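You operate a simulated robot arm through the tools that you are given. There is no shell and no other tool. Be economical: measure what you need, move in short steps, check, and stop when the job is done.

You are at the controls of a simulated robot arm. One attempt, no reset.

Task
Push the top drawer shut. Close the green drawer. Take the biscuit from the top of the green cupboard and put it on the sugar card. Take the lunch card and leave it on the yellow sign. Fetch the water bottle labelled "peach" from the top of the green table and stand it on the white plate there. Fetch the grill card and set it on the kit card. Take the orange lamp on the top of the green table and put it away on the top of the boot dryer. Put one of the white jars from the top of the green table on the black pad. Put the M folded vest from the top of the green table on the grey sheet. Take the cash box and leave it on the orange sheet. Fetch the yellow pad and set it on the high shelf. Turn the yellow knob to 0. Any order will do. Set down upright: lunch card, water bottle, white jar, cash box, yellow pad.

It is judged by the outcome, as a careful person would: the job done as asked, and still so three seconds after it is handed in. It fails if anything else is knocked over, pushed out of place, dropped, spilled or broken. Flat cloth is picked up by pressing the open fingertips on it (5 to 10 N) and closing them slowly along it; thin cloth reads only 2 to 8 mm in the jaws.

Robot
A 6-joint arm with a two-finger gripper on a trunk, on a base that drives. Base frame: it is fixed to the floor where the robot stands at the start and does not move with it; the origin is under the middle of the robot, x ahead of it, y to its left, z up. Units: mm, degrees, N and s.
Its first joint turns from -166.0 to 166.0 degrees. Places, roughly: biscuit (7x4x2 cm) [1000, -1700, 900]; black pad (8x8x3 cm) [-5900, -900, 800]; cash box (13x9x10 cm) [-6300, -300, 800]; folded vest [-6250, -750, 1000]; green drawer [800, -1500, 700]; grey sheet [-6250, -500, 750]; grill card [-5500, -1750, 750]; high shelf (17x57 cm) [-3040, -700, 1760]; kit card [-5500, -1750, 750]; lunch card [1000, -1750, 1000]; orange lamp (5x8x4 cm) [-5300, -1600, 800]; orange sheet [-6000, -750, 750]; sugar card [750, -1750, 1000]; top drawer [800, 100, 600]; top of the boot dryer (23x40 cm) [-3200, 0, 880]; water bottle [-5750, -1500, 1000]; white jar [-6000, -500, 750]; white plate (20x19x2 cm) [-5800, -1100, 800]; yellow knob [-2500, 2800, 1000]; yellow pad (5x8x6 cm) [-1900, 1200, 800]; yellow sign [500, 750, 750]. Payload 1.71 kg.
Tool frame: the origin (TCP) lies between the finger pads and is the grasp point; the fingertips stand 20 mm ahead of it; z points along the fingers, y is the line along which they close. Largest opening 96 mm; the body of the gripper starts 113 mm behind the TCP.
Orientation is that of the tool frame in the base frame, as [roll, pitch, yaw] about the fixed x, y, z axes, in that order (R = Rz(yaw) Ry(pitch) Rx(roll)). With the fingers straight down and closing along the base's y, the tool's x points along the base's -x, its y along +y and its z along -z.

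Tools
- The arm moves only by the tool drive_tool. Its argument "deltas" is a list of rows, each a list of 7 numbers: the shift along the tool's x, y, z in mm, then the turn, a rotation vector about the tool's x, y, z in degrees, then the gripper command, from -1 (shut) to 1 (fully open), values between in proportion. In form: [[x, y, z, wx, wy, wz, jaw], ...]. A call has 1 to 8 rows; each row shifts and turns the commanded pose from where the row before left it, along the tool's axes as they then stand. Rows are played at 5 a second. More than 50 mm and 8.6 degrees between two rows, or a gripper value outside its range, and nothing of the call is played. A pose out of reach is approached as far as the arm can. The call stops where the force on the tool passes 40 N (or 10 N more than at its start, if that is more) or the arm is blocked; 0.2 s more then pass. The fingers move at their own pace (about 45 mm/s each) and stop on an object; they squeeze with about 26 N. The grip force told is the motor's: it shows also when the fingers shut on nothing. Time passes only in rows, and 0.2 s behind the last, so rows that do not move let the fingers close. The reply holds the time, the measured pose of the TCP, the force on the tool along the base axes, the opening and the grip force, in the units named above and with some noise, with the torque about the TCP (base axes, N m) and any sound that the robot's microphone picked up.
- Cameras (640 x 400 px; columns grow to the right, rows downward): "scene" is now at [68.7, 211.2, 1513.1]; the picture's right is [0.01, -1.00, -0.00], its down [-0.79, -0.01, -0.62] and it looks along [0.62, 0.01, -0.79] (base axes); focal length 283 px, centre (320, 200). "wrist" rides on the gripper at [66, 14, -145] in the tool frame; the picture's right is [-0.21, 0.98, 0.00], its down [-0.88, -0.18, -0.45] and it looks along [-0.44, -0.09, 0.90] (tool axes); focal length 275 px, centre (320, 200). There is no depth. A picture from a camera that has moved, and an enlarged one, comes with that camera's place and axes in the base frame and with its lens.
- camera(camera): a new picture of that camera. It takes no simulated time.
- slide_trunk(by): slides the trunk up (or, below 0, down) by that many mm; the arm and the scene camera ride with it, the base frame stays. It gives what a move gives, with no picture.
- base_move(legs): drives the robot by 1 to 6 legs, each [ahead, turn to the left] in mm and degrees, along the robot's own axes; the way and the turn of a leg run together, so that a leg with both is an arc; at most 1500 mm and 180 degrees a leg. The arm and the cameras ride along, it lands a little off, and it stops where it bumps. It gives what a move gives.
- pan_tilt(pan, tilt): turns the head with the scene camera to pan (to the left, within 143 degrees either way) and tilt (down, from -29 to 69), counted from straight ahead of the robot. It gives what a move gives.
- inspect(camera, box): a new picture of the part [left, top, right, bottom] of that camera's present view, enlarged. It takes no simulated time.
- finish_job(): hands the job in; it is judged then, once.

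Work in short steps. Places have to be worked out from the pictures, the camera data and where the tool is seen: move nearer, look again, correct. Check each grasp and each placing, and mend what went wrong. You have 535 turns and 310 pictures in all, those below and enlarged ones among them. Open the gripper and draw the arm clear of the work before you hand the job in, unless the task says otherwise; then end with one line.

The tools are called after "Request:" by a JSON object that holds its "fn" and its "kwargs". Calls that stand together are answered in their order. drive_tool: Moves the arm, as the interface text tells. Its arguments: {"type":"object","properties":{"deltas":{"type":"array"}},"required":["deltas"]} The other tools are called the same way: slide_trunk (by) slides the trunk up or down; base_move (legs) drives the base; pan_tilt (pan, tilt) turns the head that bears the scene camera; camera (camera) takes a picture; inspect (camera, box) takes an enlarged picture of a part of a camera's view; finish_job () hands the job in.

At the start:

```text
time: 0.0
eef_pos: [541.7, 310.5, 1014.8]
ee_rot: [180.0, -0.1, -180.0]
contact_force: [-0.3, -0.1, 0.3]
torque: [-0.03, 0.01, -0.05]
grip_width: 96.3
finger_force: 0.1
trunk travel left (down, up): [-125.0, 265.0]
robot x, y, heading: [0.4, 3.8, -0.2]
head pan, tilt: [0.7, 50.9]
```

scene: 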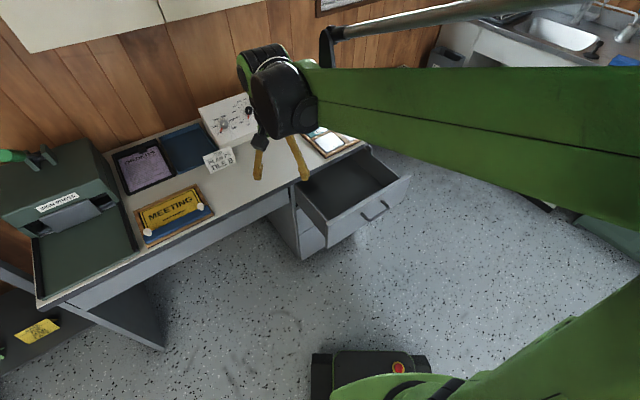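
wrist: 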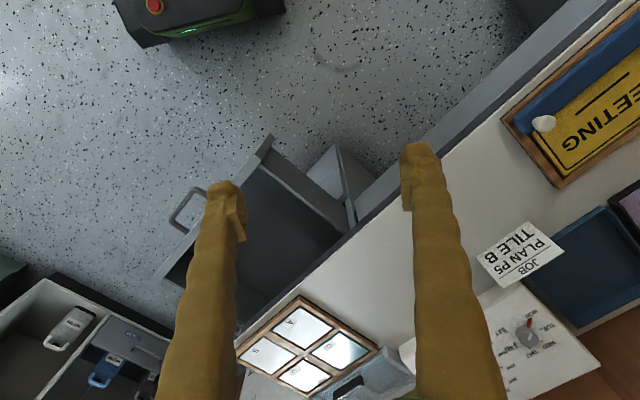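

The drawer is open at about (737, 4), closing along roughly (0.82, 0.57). I'll look around with the head and zoom on the drawer first.

Request:
{"fn": "inspect", "kwargs": {"camera": "scene", "box": [200, 80, 440, 280]}}

Request:
{"fn": "pan_tilt", "kwargs": {"pan": -60, "tilt": 30}}

Request:
{"fn": "camera", "kwargs": {"camera": "scene"}}

```text
2.00 times, centred on (320, 180) of scene
camera zoom: at [68.7, 211.2, 1513.1], right [0.01, -1.0, 0.0], down [-0.79, -0.01, -0.62], along [0.62, 0.01, -0.79], focal length 565 px, centre (320, 240)
```

zoom: 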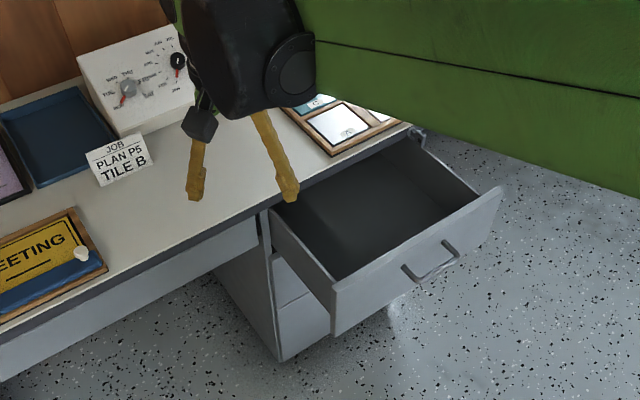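

```text
time: 1.3
eef_pos: [526.7, 311.1, 1022.8]
ee_rot: [179.9, 0.8, 180.0]
contact_force: [-0.9, -0.4, 0.2]
torque: [-0.01, 0.02, -0.01]
grip_width: 96.0
finger_force: 0.0
trunk travel left (down, up): [-125.0, 265.0]
robot x, y, heading: [1.4, 2.3, -0.1]
head pan, tilt: [-60.0, 30.0]
```

```text
306 pictures are left
camera scene: at [38.5, 132.0, 1544.3], right [-0.87, -0.5, 0.01], down [-0.26, 0.43, -0.86], along [0.43, -0.75, -0.51], focal length 283 px, centre (320, 200)
```

scene: 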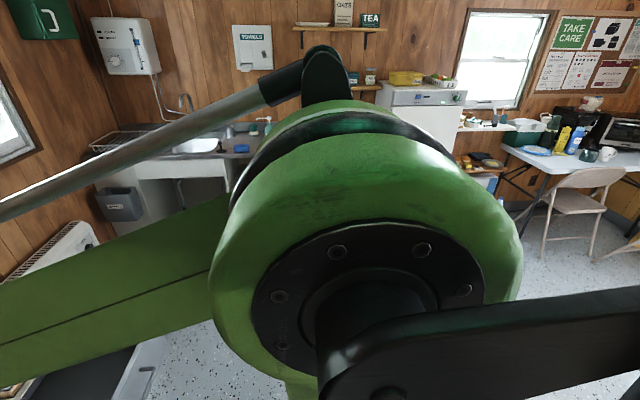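

The arm hides much of the view. I'll do the drawer first: bring the closed gripper out in front of it, staying high.

Request:
{"fn": "drive_tool", "kwargs": {"deltas": [[0, -50, 0, 0, 0, 0, -1], [0, -50, 0, 0, 0, 0, -1], [0, -50, 0, 0, 0, 0, -1], [0, -50, 0, 0, 0, 0, -1], [0, -50, 0, 0, 0, 0, -1], [0, -50, 0, 0, 0, 0, -1], [0, -50, 0, 0, 0, 0, -1], [0, -50, 0, 0, 0, 0, -1]]}}

Request:
{"fn": "drive_tool", "kwargs": {"deltas": [[0, 0, 20, 0, 0, -8.5, -1], [0, 0, 20, 0, 0, -8.5, -1], [0, 0, 20, 0, 0, -8.5, -1], [0, 0, 20, 0, 0, -8.5, -1], [0, 0, 0, 0, -8, 0, -1], [0, 0, 0, 0, -8, 0, -1], [0, 0, 0, 0, -8, 0, -1], [0, 0, 0, 0, -8, 0, -1]]}}

Request:
{"fn": "camera", "kwargs": {"camera": "wrist"}}

Request:
{"fn": "pan_tilt", "kwargs": {"pan": 0, "tilt": 45}}

Request:
{"fn": "camera", "kwargs": {"camera": "scene"}}

```text
time: 3.1
eef_pos: [526.1, -90.3, 1021.9]
ee_rot: [-180.0, 0.9, 180.0]
contact_force: [-0.7, 0.9, -0.6]
torque: [-0.07, -0.07, -0.01]
grip_width: 0.0
finger_force: 25.5
trunk travel left (down, up): [-125.0, 265.0]
robot x, y, heading: [1.4, -1.2, 0.2]
head pan, tilt: [-60.0, 30.0]
```

```text
time: 4.9
eef_pos: [527.3, -89.3, 941.4]
ee_rot: [-179.5, 32.6, -145.7]
contact_force: [-0.1, 0.6, -0.1]
torque: [-0.05, 0.01, 0.01]
grip_width: 0.0
finger_force: 26.4
trunk travel left (down, up): [-125.0, 265.0]
robot x, y, heading: [-0.8, 0.4, 0.1]
head pan, tilt: [-60.0, 30.0]
```

```text
305 pictures are left
camera wrist: at [408.6, -150.8, 1028.3], right [-0.4, 0.91, 0.1], down [0.51, 0.13, 0.85], along [0.76, 0.4, -0.52], focal length 275 px, centre (320, 200)
```

wrist: 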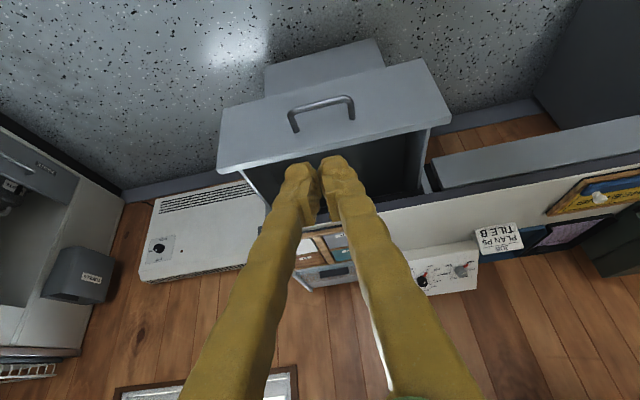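

```text
time: 6.2
eef_pos: [527.6, -88.6, 942.5]
ee_rot: [-179.6, 32.6, -145.6]
contact_force: [0.3, -0.7, -0.3]
torque: [-0.02, 0.02, -0.02]
grip_width: 0.0
finger_force: 25.9
trunk travel left (down, up): [-125.0, 265.0]
robot x, y, heading: [0.7, 0.3, 0.1]
head pan, tilt: [0.0, 45.0]
```

```text
304 pictures are left
camera scene: at [70.7, 175.2, 1529.7], right [-0.41, -0.91, 0.01], down [-0.59, 0.26, -0.77], along [0.7, -0.32, -0.64], focal length 283 px, centre (320, 200)
```

scene: 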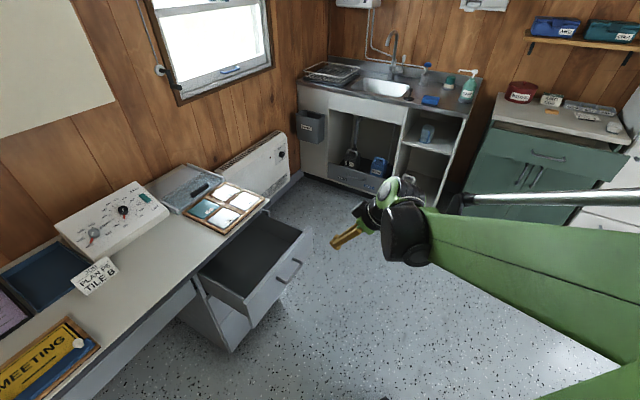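

Triangulated: handle at about (687, 11, 657), panel closing direction c=(0.817, 0.578). I'll tilt the tool further forward and lower it in front of the panel, left of the handle.

Request:
{"fn": "drive_tool", "kwargs": {"deltas": [[0, 0, 0, 0, -8, 0, -1], [0, 0, 0, 0, -8, 0, -1], [0, 0, 0, 0, -8, 0, -1]]}}

Request:
{"fn": "drive_tool", "kwargs": {"deltas": [[24.3, 13.6, 35.1, 0, 0, 0, -1], [24.3, 13.6, 35.1, 0, 0, 0, -1], [24.3, 13.6, 35.1, 0, 0, 0, -1], [24.3, 13.6, 35.1, 0, 0, 0, -1], [24.3, 13.6, 35.1, 0, 0, 0, -1], [24.3, 13.6, 35.1, 0, 0, 0, -1], [24.3, 13.6, 35.1, 0, 0, 0, -1]]}}

Request:
{"fn": "camera", "kwargs": {"camera": "wrist"}}

Request:
{"fn": "camera", "kwargs": {"camera": "scene"}}

```text
time: 7.0
eef_pos: [526.9, -88.2, 941.6]
ee_rot: [-179.0, 56.8, -145.3]
contact_force: [0.1, -0.3, 0.4]
torque: [0.02, 0.05, -0.03]
grip_width: 0.0
finger_force: 25.9
trunk travel left (down, up): [-125.0, 265.0]
robot x, y, heading: [-0.0, -1.2, -0.2]
head pan, tilt: [0.0, 45.0]
```

```text
time: 8.6
eef_pos: [631.9, 32.9, 812.6]
ee_rot: [-179.4, 56.5, -145.4]
contact_force: [-0.1, 1.0, 0.2]
torque: [0.01, 0.0, 0.01]
grip_width: 0.0
finger_force: 25.7
out of reach, approached as far as the arm can: row 3, 4, 5, 6, 7
trunk travel left (down, up): [-125.0, 265.0]
robot x, y, heading: [-0.7, -2.3, -0.0]
head pan, tilt: [0.0, 45.0]
```

```text
303 pictures are left
camera wrist: at [493.3, -42.5, 838.3], right [-0.45, 0.88, 0.17], down [0.19, -0.08, 0.98], along [0.87, 0.48, -0.13], focal length 275 px, centre (320, 200)
```

wrist: 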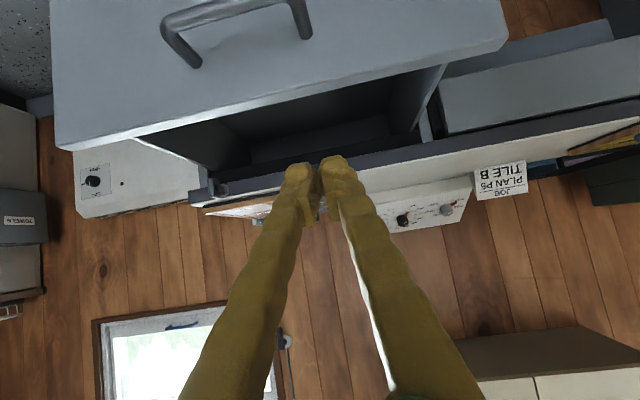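

```text
302 pictures are left
camera scene: at [73.6, 209.9, 1521.2], right [0.0, -1.0, 0.0], down [-0.72, 0.0, -0.7], along [0.7, 0.0, -0.72], focal length 283 px, centre (320, 200)
```

scene: 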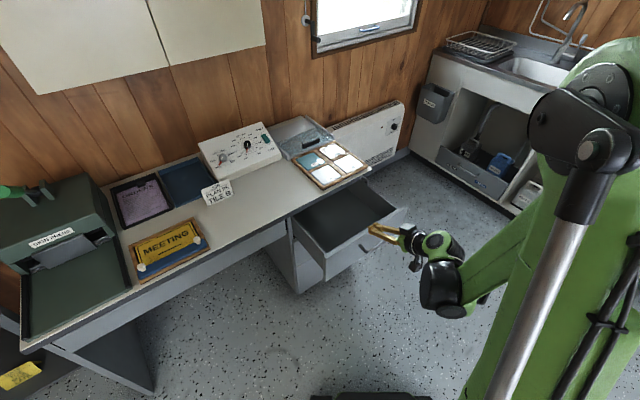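

The low tilted pose is out of arm's reach from this trunk height. I'll back off a little and lower the trunk.

Request:
{"fn": "drive_tool", "kwargs": {"deltas": [[0, 0, -30, 0, 0, 0, -1], [0, 0, -30, 0, 0, 0, -1]]}}

Request:
{"fn": "slide_trunk", "kwargs": {"by": -125}}

```text
time: 9.2
eef_pos: [590.2, 5.0, 846.2]
ee_rot: [-179.2, 56.6, -145.3]
contact_force: [1.9, 0.1, -0.2]
torque: [-0.01, 0.04, -0.01]
grip_width: 0.0
finger_force: 26.0
trunk travel left (down, up): [-125.0, 265.0]
robot x, y, heading: [-1.4, -1.3, -0.3]
head pan, tilt: [0.0, 45.0]
```

```text
time: 10.8
eef_pos: [589.5, 4.5, 721.5]
ee_rot: [-179.2, 56.6, -145.3]
contact_force: [0.2, 0.2, 0.6]
torque: [0.03, 0.01, 0.01]
grip_width: 0.2
finger_force: 26.0
trunk travel left (down, up): [0.0, 390.0]
robot x, y, heading: [-1.2, -1.2, 0.1]
head pan, tilt: [0.0, 45.0]
```

Now lower to z≈665 and shift left of the handle.

Request:
{"fn": "drive_tool", "kwargs": {"deltas": [[15, 25, 10, 0, 0, 0, -1], [15, 25, 10, 0, 0, 0, -1], [15, 25, 10, 0, 0, 0, -1]]}}

Request:
{"fn": "camera", "kwargs": {"camera": "wrist"}}

Request:
{"fn": "camera", "kwargs": {"camera": "scene"}}

```text
time: 11.6
eef_pos: [564.6, 63.0, 718.4]
ee_rot: [-179.3, 56.5, -145.4]
contact_force: [-0.2, -0.6, -0.8]
torque: [0.01, 0.0, 0.01]
grip_width: 0.0
finger_force: 25.8
out of reach, approached as far as the arm can: row 1, 2, 3
trunk travel left (down, up): [0.0, 390.0]
robot x, y, heading: [-1.7, -1.2, -0.1]
head pan, tilt: [0.0, 45.0]
```

```text
301 pictures are left
camera wrist: at [427.1, -12.5, 742.9], right [-0.45, 0.88, 0.17], down [0.19, -0.08, 0.98], along [0.87, 0.48, -0.13], focal length 275 px, centre (320, 200)
```

wrist: 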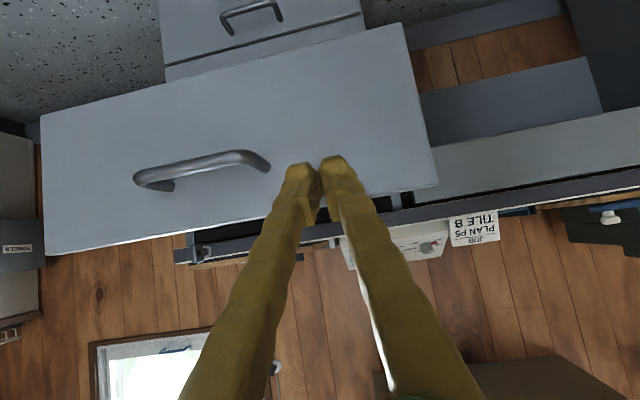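

```text
300 pictures are left
camera scene: at [72.2, 209.9, 1396.2], right [0.0, -1.0, 0.0], down [-0.72, 0.0, -0.7], along [0.7, 0.0, -0.72], focal length 283 px, centre (320, 200)
```

scene: 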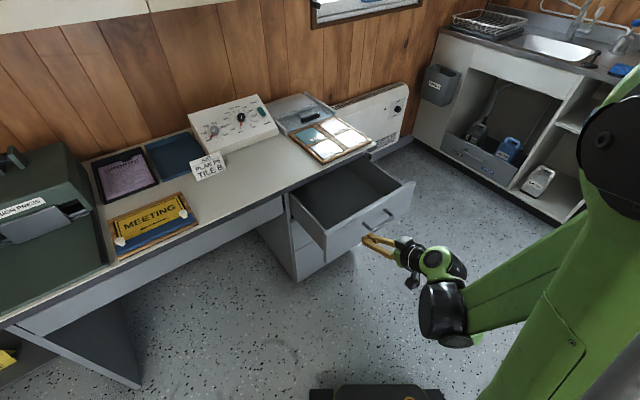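

Extending forward will allow going lower; moving along the tool axis toward the panel, then pushing along c.

Request:
{"fn": "drive_tool", "kwargs": {"deltas": [[0, 0, 25, 0, 0, 0, -1], [0, 0, 25, 0, 0, 0, -1], [0, 0, 20, 0, 0, 0, -1]]}}

Request:
{"fn": "drive_tool", "kwargs": {"deltas": [[-11, 0, 16.7, 0, 0, 0, -1], [-11, 0, 16.7, 0, 0, 0, -1], [-11, 0, 16.7, 0, 0, 0, -1], [-11, 0, 16.7, 0, 0, 0, -1]]}}

Request:
{"fn": "camera", "kwargs": {"camera": "scene"}}

```text
time: 12.3
eef_pos: [621.1, 95.6, 696.0]
ee_rot: [-179.3, 56.6, -145.3]
contact_force: [-0.6, -0.5, 0.2]
torque: [-0.01, -0.01, -0.05]
grip_width: 0.3
finger_force: 26.2
out of reach, approached as far as the arm can: row 1, 2, 3
trunk travel left (down, up): [0.0, 390.0]
robot x, y, heading: [-1.9, -0.1, -0.1]
head pan, tilt: [0.0, 45.0]
```

```text
time: 13.3
eef_pos: [687.8, 140.5, 697.2]
ee_rot: [-179.3, 56.6, -145.3]
contact_force: [-0.3, -0.3, 0.2]
torque: [-0.02, -0.01, 0.03]
grip_width: 0.1
finger_force: 26.3
trunk travel left (down, up): [0.0, 390.0]
robot x, y, heading: [1.2, -0.9, 0.1]
head pan, tilt: [0.0, 45.0]
```

```text
299 pictures are left
camera scene: at [71.9, 210.0, 1396.2], right [0.0, -1.0, 0.0], down [-0.72, 0.0, -0.7], along [0.7, 0.0, -0.72], focal length 283 px, centre (320, 200)
```

scene: 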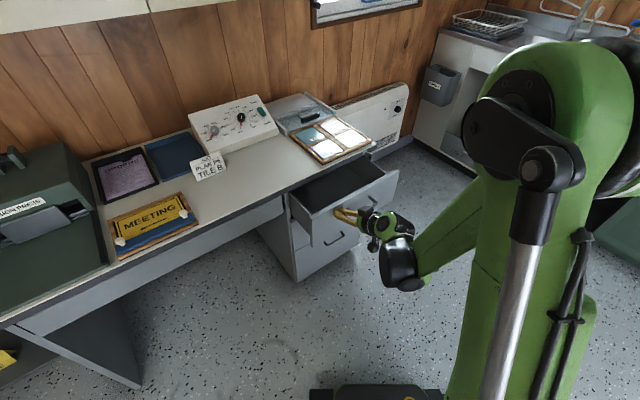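

The drawer is sliding in. Continue pushing along c, easing slightly lower.

Request:
{"fn": "drive_tool", "kwargs": {"deltas": [[-9.3, 0, 17.8, 0, 0, 0, -1], [-9.3, 0, 17.8, 0, 0, 0, -1], [-9.3, 0, 17.8, 0, 0, 0, -1], [-9.3, 0, 17.8, 0, 0, 0, -1], [-9.3, 0, 17.8, 0, 0, 0, -1], [-9.3, 0, 17.8, 0, 0, 0, -1]]}}

Request:
{"fn": "camera", "kwargs": {"camera": "scene"}}

Request:
{"fn": "camera", "kwargs": {"camera": "wrist"}}

```text
time: 14.8
eef_pos: [786.2, 207.8, 684.1]
ee_rot: [-179.2, 56.7, -145.4]
contact_force: [0.0, -0.7, -0.2]
torque: [0.04, -0.01, 0.0]
grip_width: 0.0
finger_force: 26.2
trunk travel left (down, up): [0.0, 390.0]
robot x, y, heading: [0.2, 0.8, 0.3]
head pan, tilt: [0.0, 45.0]
```

```text
298 pictures are left
camera scene: at [71.9, 210.0, 1396.2], right [0.0, -1.0, 0.0], down [-0.72, 0.0, -0.7], along [0.7, 0.0, -0.72], focal length 283 px, centre (320, 200)
```

scene: 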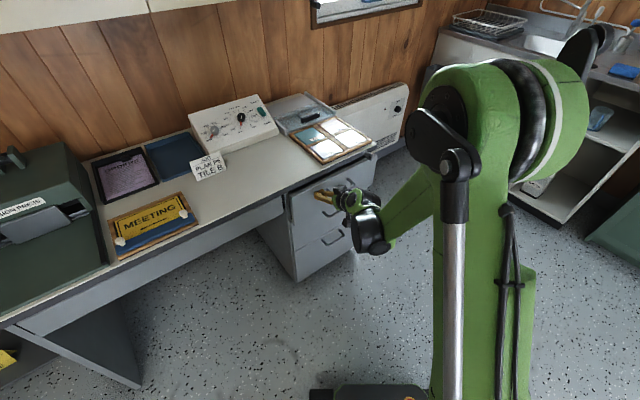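

```text
297 pictures are left
camera wrist: at [648.5, 131.4, 709.6], right [-0.45, 0.88, 0.17], down [0.19, -0.09, 0.98], along [0.87, 0.48, -0.13], focal length 275 px, centre (320, 200)
```

wrist: 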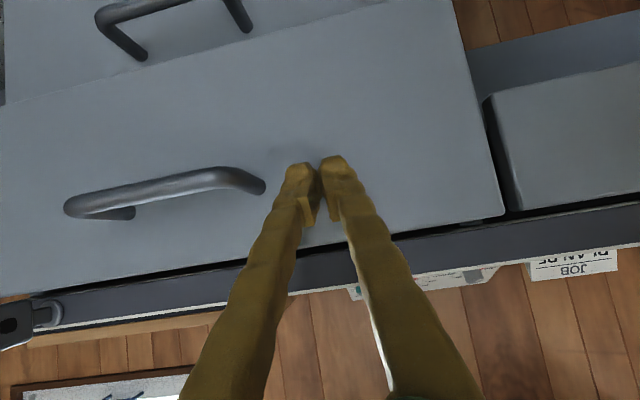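

Nearly closed; small steps until I feel the stop.

Request:
{"fn": "drive_tool", "kwargs": {"deltas": [[-4.4, 0, 6.7, 0, 0, 0, -1], [-4.4, 0, 6.7, 0, 0, 0, -1], [-4.4, 0, 6.7, 0, 0, 0, -1], [-4.4, 0, 6.7, 0, 0, 0, -1], [-4.4, 0, 6.7, 0, 0, 0, -1], [-4.4, 0, 6.7, 0, 0, 0, -1]]}}

Request:
{"fn": "camera", "kwargs": {"camera": "wrist"}}

```text
time: 15.8
eef_pos: [800.6, 222.9, 696.9]
ee_rot: [-178.4, 57.1, -144.6]
contact_force: [0.1, 0.7, 0.2]
torque: [0.02, -0.01, 0.01]
grip_width: 0.0
finger_force: 25.7
trunk travel left (down, up): [0.0, 390.0]
robot x, y, heading: [0.1, -0.2, 0.0]
head pan, tilt: [0.0, 45.0]
stopped in row 5: the force on the tool passed its limit at 59 N (the readings are from after the stop); the commanded pose is now the measured one
```

```text
296 pictures are left
camera wrist: at [662.1, 148.2, 719.3], right [-0.46, 0.88, 0.16], down [0.18, -0.08, 0.98], along [0.87, 0.48, -0.12], focal length 275 px, centre (320, 200)
```

wrist: 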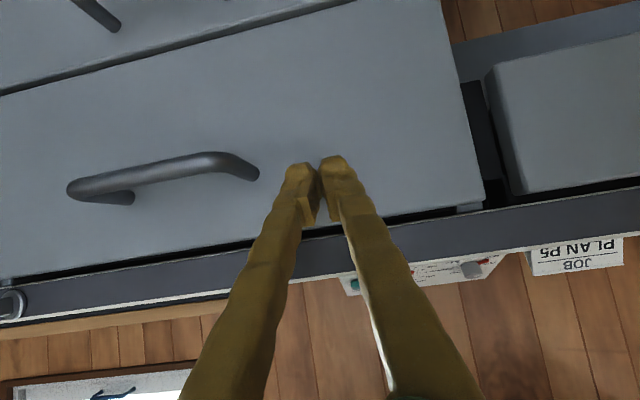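

Hit the stop at 59 N. I'll back off and inspect whether it's flush with the lower drawers.

Request:
{"fn": "drive_tool", "kwargs": {"deltas": [[22, 0, -33.4, 0, 0, 0, -1], [22, 0, -33.4, 0, 0, 0, -1], [22, 0, -33.4, 0, 0, 0, -1], [22, 0, -33.4, 0, 0, 0, -1]]}}

Request:
{"fn": "inspect", "kwargs": {"camera": "scene", "box": [260, 130, 400, 280]}}

Request:
{"fn": "camera", "kwargs": {"camera": "wrist"}}

```text
time: 16.9
eef_pos: [670.1, 135.3, 692.3]
ee_rot: [-178.4, 57.0, -144.6]
contact_force: [-0.3, -0.1, 0.2]
torque: [0.0, -0.01, 0.0]
grip_width: 0.0
finger_force: 25.6
trunk travel left (down, up): [0.0, 390.0]
robot x, y, heading: [-2.8, 1.3, -0.0]
head pan, tilt: [0.0, 45.0]
```

```text
2.67 times, centred on (330, 205) of scene
camera zoom: at [72.5, 210.5, 1396.1], right [0.0, -1.0, 0.0], down [-0.72, 0.0, -0.7], along [0.7, 0.0, -0.72], focal length 754 px, centre (293, 187)
```

zoom: 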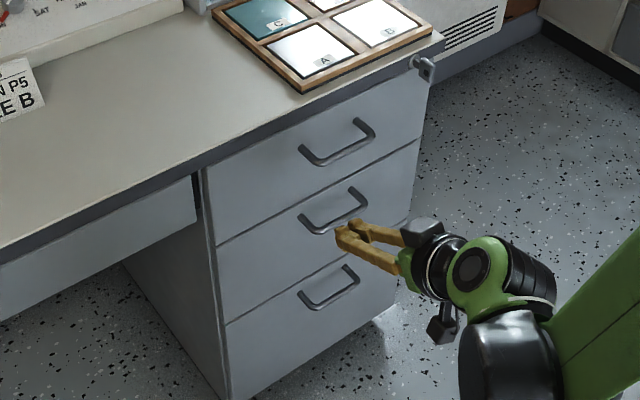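

```text
294 pictures are left
camera wrist: at [531.2, 59.4, 716.9], right [-0.46, 0.88, 0.16], down [0.18, -0.08, 0.98], along [0.87, 0.48, -0.12], focal length 275 px, centre (320, 200)
```

wrist: 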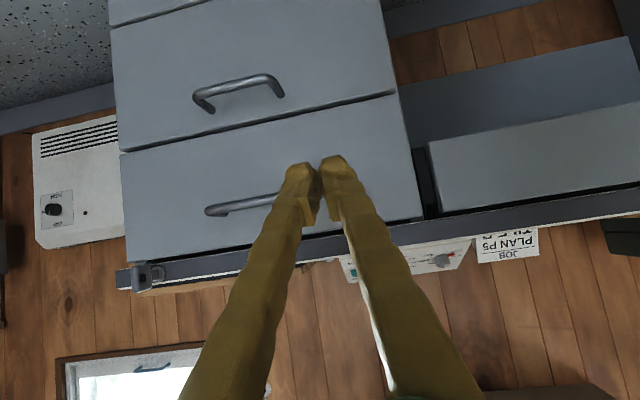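

Drawer is flush. Return the tool to vertical and raise the trunk before driving to the green cupboard.

Request:
{"fn": "drive_tool", "kwargs": {"deltas": [[0, 0, -25, 0, 8, 0, -1], [0, 0, -25, 0, 8, 0, -1], [0, 0, -25, 0, 8, 0, -1], [0, 0, -25, 0, 8, 0, -1], [0, 0, -25, 0, 8, 0, -1], [0, 0, -25, 0, 8, 0, -1], [0, 0, -25, 0, 8, 0, -1], [0, 0, 0, 0, 0, 0, -1]]}}

Request:
{"fn": "drive_tool", "kwargs": {"deltas": [[0, 0, 0, 0, 0, 8.5, -1], [0, 0, 0, 0, 0, 8.5, -1], [0, 0, 0, 0, 0, 8.5, -1], [0, 0, 0, 0, 0, 8.5, -1], [0, 0, 0, 0, 0, 0, -1]]}}

Request:
{"fn": "slide_trunk", "kwargs": {"by": 250}}

Request:
{"fn": "base_move", "kwargs": {"legs": [[0, -60]]}}

Request:
{"fn": "pan_tilt", "kwargs": {"pan": 0, "tilt": 35}}

Request:
{"fn": "camera", "kwargs": {"camera": "scene"}}

```text
time: 18.6
eef_pos: [591.8, 85.3, 835.8]
ee_rot: [-179.1, 1.0, -146.0]
contact_force: [0.6, 0.0, 0.8]
torque: [-0.01, 0.01, 0.0]
grip_width: 0.0
finger_force: 25.8
trunk travel left (down, up): [0.0, 390.0]
robot x, y, heading: [-1.8, 2.0, -0.0]
head pan, tilt: [0.0, 45.0]
```

```text
time: 19.9
eef_pos: [591.1, 83.7, 835.4]
ee_rot: [-180.0, 1.4, 179.9]
contact_force: [0.2, -0.4, 0.5]
torque: [0.0, 0.01, -0.02]
grip_width: 0.1
finger_force: 26.1
trunk travel left (down, up): [0.0, 390.0]
robot x, y, heading: [-1.5, 1.3, -0.1]
head pan, tilt: [0.0, 45.0]
```

```text
time: 22.4
eef_pos: [591.2, 84.6, 1084.8]
ee_rot: [-179.8, 1.3, 180.0]
contact_force: [0.3, 0.1, 0.9]
torque: [-0.01, -0.03, 0.01]
grip_width: 0.0
finger_force: 26.1
trunk travel left (down, up): [-250.0, 140.0]
robot x, y, heading: [0.8, -0.7, -0.1]
head pan, tilt: [0.0, 45.0]
```

```text
time: 26.9
eef_pos: [369.7, -470.2, 1085.4]
ee_rot: [-180.0, 1.3, 120.0]
contact_force: [0.1, 0.4, 0.5]
torque: [0.03, 0.03, 0.02]
grip_width: 0.0
finger_force: 26.5
trunk travel left (down, up): [-250.0, 140.0]
robot x, y, heading: [2.8, -0.3, -60.0]
head pan, tilt: [0.0, 45.0]
```

```text
time: 27.6
eef_pos: [358.8, -454.0, 1095.1]
ee_rot: [-179.8, 2.4, 120.0]
contact_force: [-0.5, 1.2, 0.5]
torque: [-0.09, -0.04, -0.01]
grip_width: 0.0
finger_force: 26.2
trunk travel left (down, up): [-250.0, 140.0]
robot x, y, heading: [1.4, 1.7, -60.3]
head pan, tilt: [0.0, 35.0]
```

```text
293 pictures are left
camera scene: at [220.9, 39.4, 1661.2], right [-0.87, -0.5, 0.0], down [-0.29, 0.51, -0.81], along [0.41, -0.7, -0.58], focal length 283 px, centre (320, 200)
```

scene: 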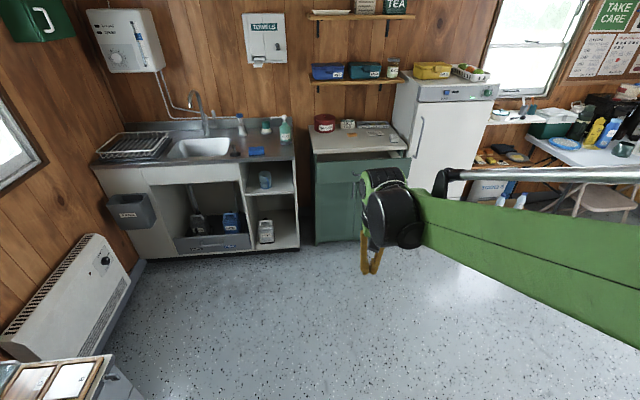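

The room is turned about 35°; the cupboard faces me nearly straight on at heading -55°. Zoom there before driving.

Request:
{"fn": "inspect", "kwargs": {"camera": "scene", "box": [290, 90, 440, 250]}}

Request:
{"fn": "inspect", "kwargs": {"camera": "scene", "box": [440, 50, 640, 220]}}

```text
2.50 times, centred on (365, 170) of scene
camera zoom: at [220.9, 39.4, 1661.2], right [-0.87, -0.5, 0.0], down [-0.29, 0.51, -0.81], along [0.41, -0.7, -0.58], focal length 707 px, centre (208, 275)
```

zoom: 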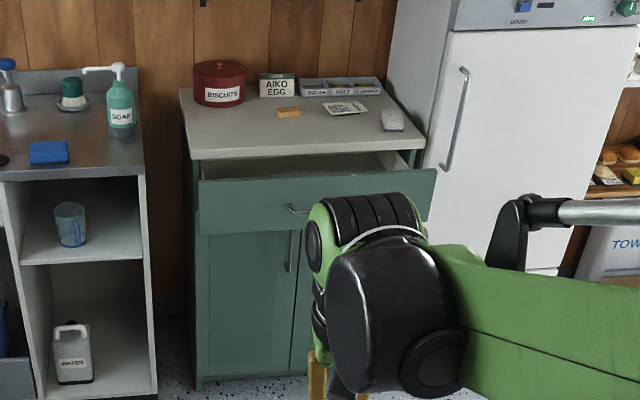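

```text
2.35 times, centred on (540, 135) of scene
camera zoom: at [220.9, 39.4, 1661.2], right [-0.87, -0.5, 0.0], down [-0.29, 0.51, -0.81], along [0.41, -0.7, -0.58], focal length 665 px, centre (-198, 353)
```

zoom: 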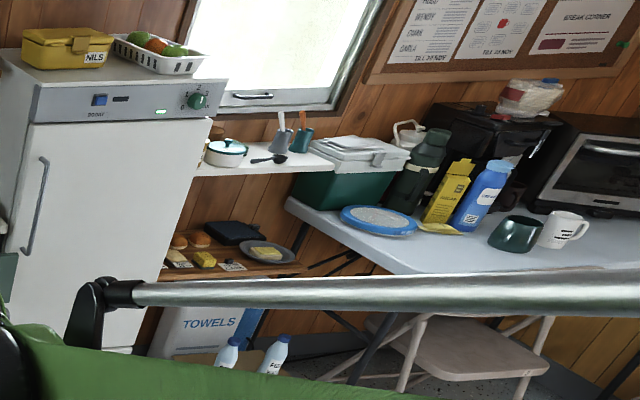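

Green drawer is open about 15 cm; the biscuit, egg card, spice tray and a white card are on top (z≈845). Drive 1000 mm closer at heading -55°.

Request:
{"fn": "base_move", "kwargs": {"legs": [[0, 5.3], [1000, 0]]}}

Request:
{"fn": "pan_tilt", "kwargs": {"pan": 0, "tilt": 45}}

Request:
{"fn": "camera", "kwargs": {"camera": "scene"}}

Request:
{"fn": "camera", "kwargs": {"camera": "wrist"}}

```text
time: 35.2
eef_pos: [982.5, -1235.0, 1092.9]
ee_rot: [-179.8, 2.3, 125.4]
contact_force: [0.5, 0.2, -0.1]
torque: [0.0, 0.0, 0.01]
grip_width: 0.0
finger_force: 26.3
trunk travel left (down, up): [-250.0, 140.0]
robot x, y, heading: [583.0, -815.4, -54.5]
head pan, tilt: [0.0, 35.0]
```

```text
time: 35.9
eef_pos: [971.4, -1220.7, 1101.6]
ee_rot: [-179.9, 3.2, 125.5]
contact_force: [-0.4, 1.5, 0.0]
torque: [-0.07, -0.08, -0.05]
grip_width: 0.4
finger_force: 25.9
trunk travel left (down, up): [-250.0, 140.0]
robot x, y, heading: [581.4, -812.7, -54.5]
head pan, tilt: [0.0, 45.0]
```

```text
290 pictures are left
camera scene: at [792.1, -750.0, 1646.5], right [-0.81, -0.58, 0.0], down [-0.41, 0.58, -0.7], along [0.41, -0.57, -0.71], focal length 283 px, centre (320, 200)
```

scene: 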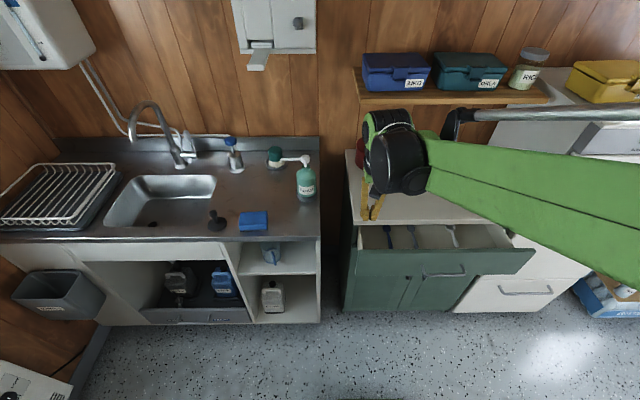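

```text
289 pictures are left
camera wrist: at [940.1, -1150.8, 1242.8], right [0.92, 0.4, 0.01], down [0.34, -0.8, 0.49], along [0.21, -0.45, -0.87], focal length 275 px, centre (320, 200)
```

wrist: 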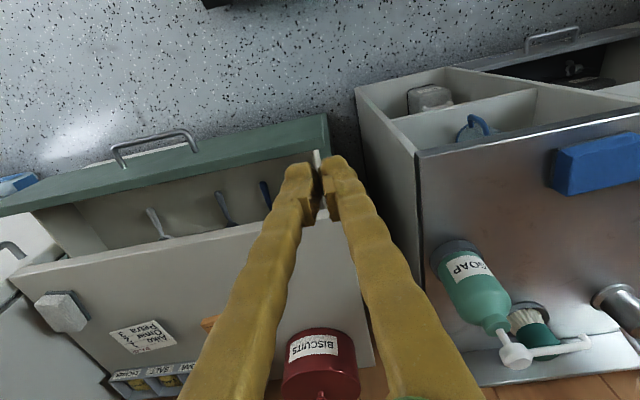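

Handle triangulated at (736, -1412, 764). I'll back the tool off, shift right, tilt it forward 45°, then lower.

Request:
{"fn": "drive_tool", "kwargs": {"deltas": [[16, -38, 0, 0, 0, 0, -1], [16, -38, 0, 0, 0, 0, -1], [16, -38, 0, 0, 0, 0, -1], [16, -38, 0, 0, 0, 0, -1], [16, -38, 0, 0, 0, 0, -1]]}}

Request:
{"fn": "drive_tool", "kwargs": {"deltas": [[0, 0, 0, 0, -8.4, 0, -1], [0, 0, 0, 0, -8.4, 0, -1], [0, 0, 0, 0, -8.4, 0, -1], [0, 0, 0, 0, -8.4, 0, -1], [0, 0, 0, 0, -8.4, 0, -1]]}}

Request:
{"fn": "slide_trunk", "kwargs": {"by": -230}}

Request:
{"fn": "camera", "kwargs": {"camera": "wrist"}}

```text
time: 37.1
eef_pos: [771.4, -1268.9, 1097.5]
ee_rot: [-179.9, 3.1, 125.4]
contact_force: [-0.3, 0.3, -0.5]
torque: [0.0, 0.03, 0.01]
grip_width: 0.0
finger_force: 26.3
trunk travel left (down, up): [-250.0, 140.0]
robot x, y, heading: [580.6, -814.7, -54.5]
head pan, tilt: [0.0, 45.0]
```

```text
time: 38.3
eef_pos: [773.6, -1268.2, 1095.3]
ee_rot: [-179.9, 45.2, 125.6]
contact_force: [0.3, 0.5, -0.2]
torque: [-0.03, -0.05, -0.03]
grip_width: 0.2
finger_force: 26.1
trunk travel left (down, up): [-250.0, 140.0]
robot x, y, heading: [579.9, -814.0, -54.5]
head pan, tilt: [0.0, 45.0]
```

```text
time: 40.8
eef_pos: [773.3, -1266.7, 866.8]
ee_rot: [-179.7, 45.1, 125.6]
contact_force: [-0.4, -0.4, 0.0]
torque: [0.0, -0.03, 0.0]
grip_width: 0.0
finger_force: 25.7
trunk travel left (down, up): [-20.0, 370.0]
robot x, y, heading: [578.5, -812.2, -54.2]
head pan, tilt: [0.0, 45.0]
```

```text
288 pictures are left
camera wrist: at [698.0, -1137.6, 921.8], right [0.88, 0.45, 0.14], down [0.03, -0.35, 0.94], along [0.47, -0.82, -0.32], focal length 275 px, centre (320, 200)
```

wrist: 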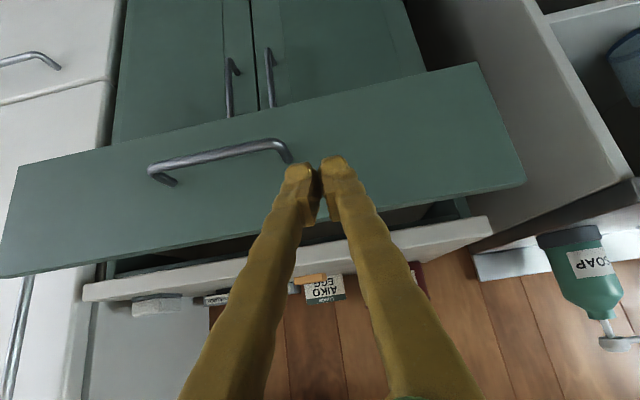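

Lower to the panel's mid-height, slightly left of the handle.

Request:
{"fn": "drive_tool", "kwargs": {"deltas": [[20.5, 8, 20.5, 0, 0, 0, -1], [20.5, 8, 20.5, 0, 0, 0, -1], [20.5, 8, 20.5, 0, 0, 0, -1]]}}

Request:
{"fn": "drive_tool", "kwargs": {"deltas": [[-14, 0, 14, 0, 0, 0, -1], [-14, 0, 14, 0, 0, 0, -1], [-14, 0, 14, 0, 0, 0, -1], [-14, 0, 14, 0, 0, 0, -1], [-14, 0, 14, 0, 0, 0, -1], [-14, 0, 14, 0, 0, 0, -1]]}}

Request:
{"fn": "camera", "kwargs": {"camera": "wrist"}}

```text
time: 41.6
eef_pos: [792.2, -1252.7, 779.1]
ee_rot: [-179.8, 45.1, 125.6]
contact_force: [-0.8, 0.9, 0.2]
torque: [-0.03, 0.0, -0.03]
grip_width: 0.0
finger_force: 25.2
trunk travel left (down, up): [-20.0, 370.0]
robot x, y, heading: [581.0, -812.0, -54.6]
head pan, tilt: [0.0, 45.0]
```

```text
time: 43.0
eef_pos: [860.2, -1350.2, 780.3]
ee_rot: [-179.7, 45.1, 125.6]
contact_force: [-0.4, 0.4, 0.5]
torque: [0.01, 0.0, -0.03]
grip_width: 0.1
finger_force: 26.1
trunk travel left (down, up): [-20.0, 370.0]
robot x, y, heading: [581.1, -815.2, -54.4]
head pan, tilt: [0.0, 45.0]
```

```text
287 pictures are left
camera wrist: at [785.9, -1220.1, 835.8], right [0.88, 0.45, 0.14], down [0.03, -0.35, 0.94], along [0.47, -0.82, -0.32], focal length 275 px, centre (320, 200)
```

wrist: 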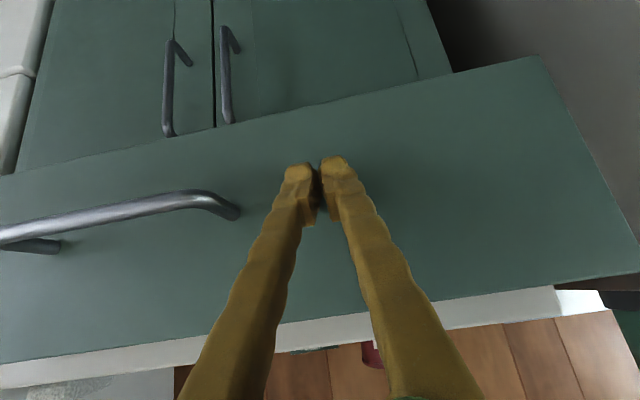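

Contact made and sliding; keep pushing.

Request:
{"fn": "drive_tool", "kwargs": {"deltas": [[-10, 0, 10, 0, 0, 0, -1], [-10, 0, 10, 0, 0, 0, -1], [-10, 0, 10, 0, 0, 0, -1], [-10, 0, 10, 0, 0, 0, -1], [-7, 0, 7, 0, 0, 0, -1], [-7, 0, 7, 0, 0, 0, -1]]}}

Request:
{"fn": "camera", "kwargs": {"camera": "wrist"}}

Request:
{"fn": "camera", "kwargs": {"camera": "scene"}}

```text
time: 44.4
eef_pos: [904.5, -1412.8, 779.1]
ee_rot: [-179.9, 45.1, 125.6]
contact_force: [-0.1, 0.2, -0.2]
torque: [-0.01, -0.01, 0.01]
grip_width: 0.0
finger_force: 25.7
trunk travel left (down, up): [-20.0, 370.0]
robot x, y, heading: [581.1, -814.4, -54.5]
head pan, tilt: [0.0, 45.0]
```

```text
286 pictures are left
camera wrist: at [829.9, -1282.4, 835.6], right [0.88, 0.45, 0.14], down [0.03, -0.35, 0.94], along [0.47, -0.82, -0.32], focal length 275 px, centre (320, 200)
```

wrist: 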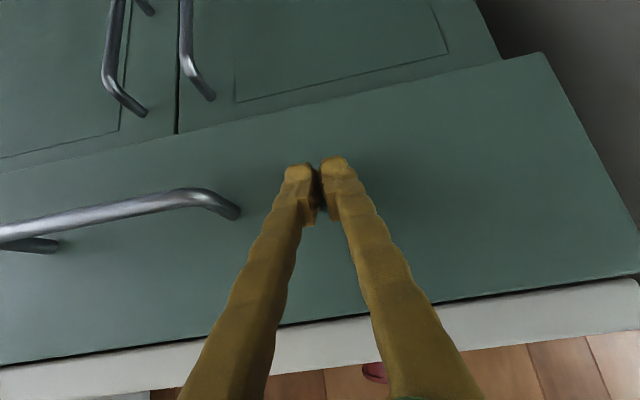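

```text
285 pictures are left
camera scene: at [793.7, -751.9, 1416.2], right [-0.81, -0.58, 0.0], down [-0.42, 0.58, -0.7], along [0.4, -0.57, -0.72], focal length 283 px, centre (320, 200)
```

scene: 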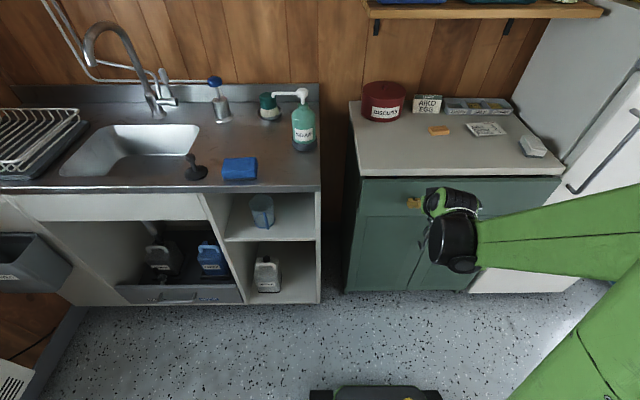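

Nearly shut; small steps to the stop.

Request:
{"fn": "drive_tool", "kwargs": {"deltas": [[-4, 0, 4, 0, 0, 0, -1], [-4, 0, 4, 0, 0, 0, -1], [-4, 0, 4, 0, 0, 0, -1], [-4, 0, 4, 0, 0, 0, -1], [-4, 0, 4, 0, 0, 0, -1], [-4, 0, 4, 0, 0, 0, -1]]}}

Request:
{"fn": "camera", "kwargs": {"camera": "wrist"}}

```text
time: 45.8
eef_pos: [925.9, -1439.5, 779.5]
ee_rot: [-179.9, 45.1, 125.6]
contact_force: [0.4, 0.1, 0.4]
torque: [-0.03, 0.01, 0.02]
grip_width: 0.2
finger_force: 26.2
trunk travel left (down, up): [-20.0, 370.0]
robot x, y, heading: [578.4, -813.5, -54.7]
head pan, tilt: [0.0, 45.0]
```

```text
284 pictures are left
camera wrist: at [850.0, -1309.5, 835.5], right [0.88, 0.45, 0.14], down [0.03, -0.35, 0.94], along [0.47, -0.82, -0.32], focal length 275 px, centre (320, 200)
```

wrist: 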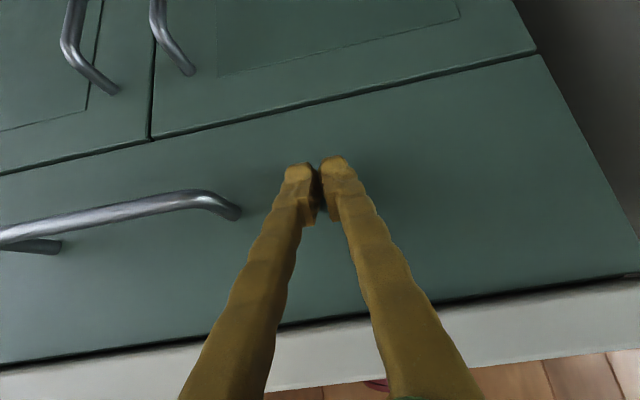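

Request:
{"fn": "drive_tool", "kwargs": {"deltas": [[-3, 0, 3, 0, 0, 0, -1], [-3, 0, 3, 0, 0, 0, -1], [-3, 0, 3, 0, 0, 0, -1], [-3, 0, 3, 0, 0, 0, -1], [-3, 0, 3, 0, 0, 0, -1]]}}

Request:
{"fn": "camera", "kwargs": {"camera": "wrist"}}

```text
time: 46.4
eef_pos: [919.7, -1431.6, 790.8]
ee_rot: [-179.9, 45.8, 125.6]
contact_force: [-1.1, 1.0, -0.4]
torque: [-0.02, -0.04, 0.03]
grip_width: 0.2
finger_force: 29.8
trunk travel left (down, up): [-20.0, 370.0]
robot x, y, heading: [581.8, -817.4, -54.5]
head pan, tilt: [0.0, 45.0]
stopped in row 3: the force on the tool passed its limit at 46 N (the readings are from after the stop); the commanded pose is now the measured one
```

```text
283 pictures are left
camera wrist: at [844.2, -1301.1, 844.4], right [0.88, 0.45, 0.15], down [0.02, -0.34, 0.94], along [0.47, -0.82, -0.31], focal length 275 px, centre (320, 200)
```

wrist: 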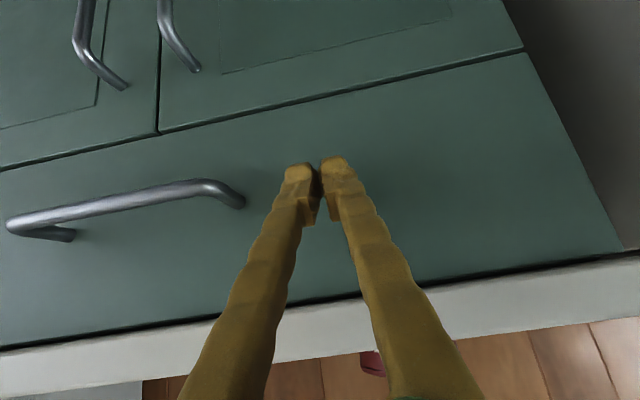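

Green drawer is shut. Back off, straighten the tool, raise the trunk.

Request:
{"fn": "drive_tool", "kwargs": {"deltas": [[28, 0, -28, 0, 0, 0, -1], [28, 0, -28, 0, 0, 0, -1], [28, 0, -28, 0, 0, 0, -1], [28, 0, -28, 0, 0, 0, -1]]}}

Request:
{"fn": "slide_trunk", "kwargs": {"by": 250}}

Request:
{"fn": "drive_tool", "kwargs": {"deltas": [[0, 0, 0, 0, 8.4, 0, 1], [0, 0, 0, 0, 8.4, 0, 1], [0, 0, 0, 0, 8.4, 0, 1], [0, 0, 0, 0, 8.4, 0, 1], [0, 0, 0, 0, 8.4, 0, 1], [0, 0, 0, 0, 3.8, 0, 1]]}}

Request:
{"fn": "base_move", "kwargs": {"legs": [[180, 0]]}}

Request:
{"fn": "camera", "kwargs": {"camera": "scene"}}

Request:
{"fn": "camera", "kwargs": {"camera": "wrist"}}

```text
time: 47.4
eef_pos: [829.0, -1305.4, 786.7]
ee_rot: [-179.8, 45.6, 125.6]
contact_force: [-0.5, 0.5, -0.1]
torque: [0.03, -0.02, 0.04]
grip_width: 0.0
finger_force: 29.5
trunk travel left (down, up): [-20.0, 370.0]
robot x, y, heading: [583.0, -814.1, -54.5]
head pan, tilt: [0.0, 45.0]
```

```text
time: 50.0
eef_pos: [830.0, -1304.4, 1037.0]
ee_rot: [-179.7, 45.8, 125.6]
contact_force: [-0.1, 0.3, -0.5]
torque: [0.0, 0.01, -0.06]
grip_width: 0.2
finger_force: 29.8
trunk travel left (down, up): [-270.0, 120.0]
robot x, y, heading: [583.3, -810.9, -54.4]
head pan, tilt: [0.0, 45.0]
```

```text
time: 51.4
eef_pos: [829.9, -1305.0, 1036.4]
ee_rot: [-179.9, -0.2, 125.6]
contact_force: [-0.4, -0.4, -0.8]
torque: [0.01, 0.0, -0.03]
grip_width: 95.9
finger_force: 0.1
trunk travel left (down, up): [-270.0, 120.0]
robot x, y, heading: [578.1, -814.8, -54.3]
head pan, tilt: [0.0, 45.0]
```

```text
time: 53.2
eef_pos: [935.6, -1453.2, 1036.6]
ee_rot: [-179.9, -0.1, 125.6]
contact_force: [0.0, 0.8, -0.7]
torque: [-0.04, -0.03, -0.02]
grip_width: 96.0
finger_force: 0.0
trunk travel left (down, up): [-270.0, 120.0]
robot x, y, heading: [685.5, -961.4, -54.5]
head pan, tilt: [0.0, 45.0]
```

```text
282 pictures are left
camera scene: at [901.6, -903.3, 1666.2], right [-0.81, -0.58, 0.0], down [-0.42, 0.58, -0.7], along [0.4, -0.57, -0.72], focal length 283 px, centre (320, 200)
```

scene: 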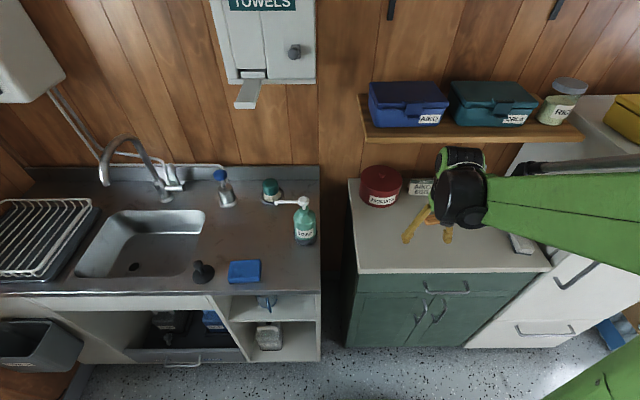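

```text
281 pictures are left
camera wrist: at [909.3, -1391.0, 1182.0], right [0.92, 0.4, 0.0], down [0.36, -0.82, 0.44], along [0.18, -0.41, -0.9], focal length 275 px, centre (320, 200)
```

wrist: 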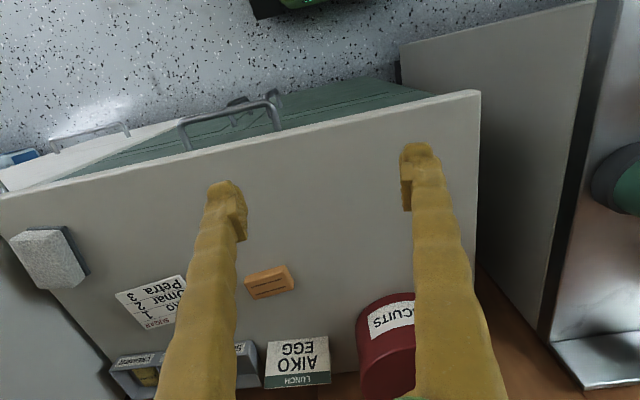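

The standing "LUNCH / AIKO EGG" card is the lunch card; let me read the flat list card (likely the sugar card).

Request:
{"fn": "inspect", "kwargs": {"camera": "wrist", "box": [90, 230, 360, 400]}}

```text
2.35 times, centred on (225, 315) of wrist
camera zoom: at [909.3, -1391.0, 1182.0], right [0.92, 0.4, 0.0], down [0.36, -0.82, 0.44], along [0.18, -0.41, -0.9], focal length 648 px, centre (544, -71)
```

zoom: 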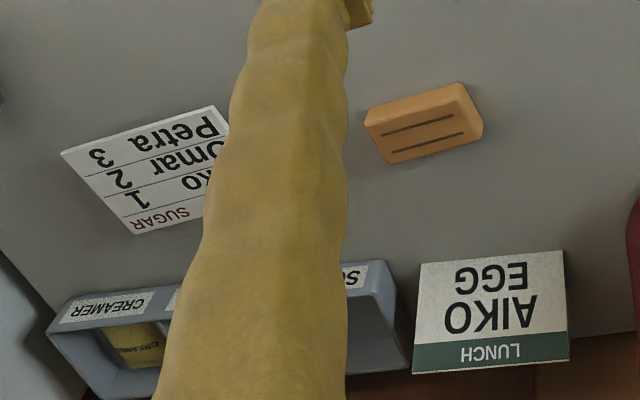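

The flat list is the sugar card. The wall shelf overhangs the biscuit area, so I'll work with the tool tilted ~30° forward. Tilt first and look.

Request:
{"fn": "drive_tool", "kwargs": {"deltas": [[0, -25, 0, 0, -7.5, 0, 1], [0, -25, 0, 0, -7.5, 0, 1], [0, -25, 0, 0, -7.5, 0, 1], [0, -25, 0, 0, -7.5, 0, 1], [-20, 0, 12, 0, 0, 0, 1], [-20, 0, 12, 0, 0, 0, 1], [-20, 0, 12, 0, 0, 0, 1]]}}

Request:
{"fn": "camera", "kwargs": {"camera": "wrist"}}

Request:
{"fn": "camera", "kwargs": {"camera": "scene"}}

```text
time: 54.8
eef_pos: [887.6, -1556.3, 1046.0]
ee_rot: [-179.9, 30.7, 125.7]
contact_force: [0.0, 0.2, -0.3]
torque: [-0.02, 0.03, 0.0]
grip_width: 95.9
finger_force: 0.1
trunk travel left (down, up): [-270.0, 120.0]
robot x, y, heading: [688.5, -962.8, -54.3]
head pan, tilt: [0.0, 45.0]
```

```text
279 pictures are left
camera wrist: at [822.4, -1441.1, 1135.8], right [0.9, 0.43, 0.1], down [0.16, -0.53, 0.83], along [0.41, -0.73, -0.55], focal length 275 px, centre (320, 200)
```

wrist: 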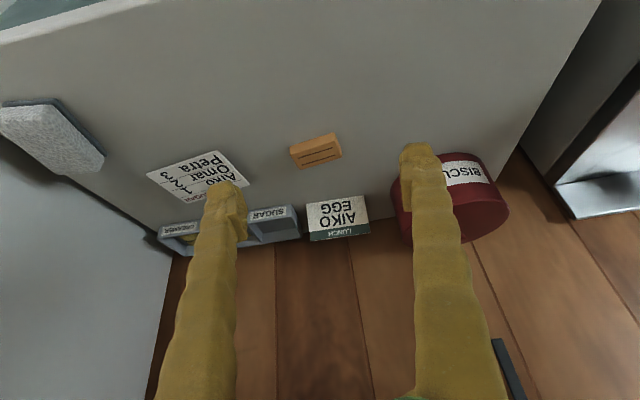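

```text
278 pictures are left
camera scene: at [901.7, -903.0, 1666.1], right [-0.81, -0.58, 0.0], down [-0.42, 0.58, -0.7], along [0.4, -0.57, -0.72], focal length 283 px, centre (320, 200)
```

scene: 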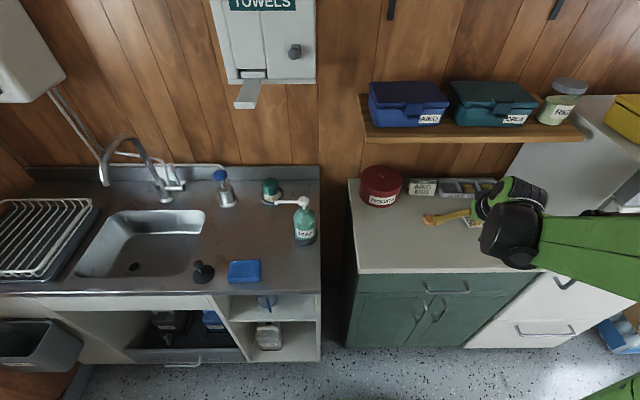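

Biscuit is at (954, -1671, ~880), long axis about 44°. Rotate the tool 8° about vertical and move to just above it.

Request:
{"fn": "drive_tool", "kwargs": {"deltas": [[0, 0, 0, -4.1, 0, -6.9, 1], [-16.7, -7.8, 34.9, 0, 0, 0, 1], [-16.7, -7.8, 34.9, 0, 0, 0, 1], [-16.7, -7.8, 34.9, 0, 0, 0, 1], [-16.7, -7.8, 34.9, 0, 0, 0, 1]]}}

Request:
{"fn": "camera", "kwargs": {"camera": "wrist"}}

Request:
{"fn": "inspect", "kwargs": {"camera": "scene", "box": [340, 130, 560, 270]}}

```text
time: 56.0
eef_pos: [952.2, -1670.7, 959.3]
ee_rot: [-179.8, 30.7, 133.7]
contact_force: [0.7, 0.9, 0.7]
torque: [-0.01, -0.01, 0.02]
grip_width: 95.7
finger_force: 0.1
trunk travel left (down, up): [-270.0, 120.0]
robot x, y, heading: [687.0, -963.3, -54.2]
head pan, tilt: [0.0, 45.0]
```

```text
277 pictures are left
camera wrist: at [872.7, -1565.3, 1049.3], right [0.83, 0.55, 0.1], down [0.23, -0.51, 0.83], along [0.51, -0.67, -0.55], focal length 275 px, centre (320, 200)
```

wrist: 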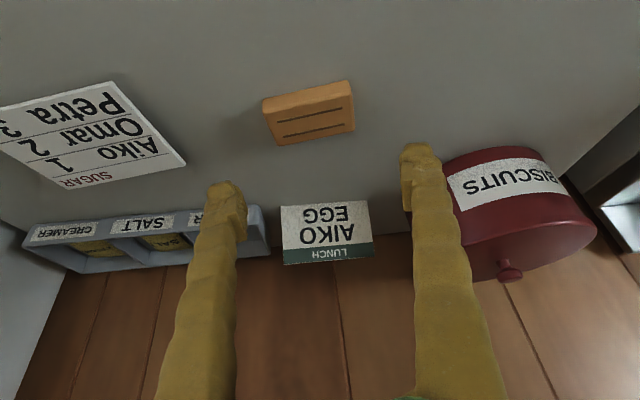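

```text
2.86 times, centred on (450, 200) of scene
camera zoom: at [901.7, -903.2, 1666.1], right [-0.81, -0.58, 0.0], down [-0.42, 0.58, -0.7], along [0.4, -0.57, -0.72], focal length 808 px, centre (-51, 200)
```

zoom: 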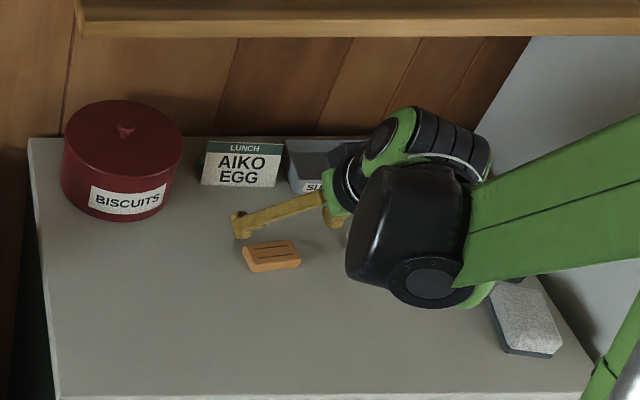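

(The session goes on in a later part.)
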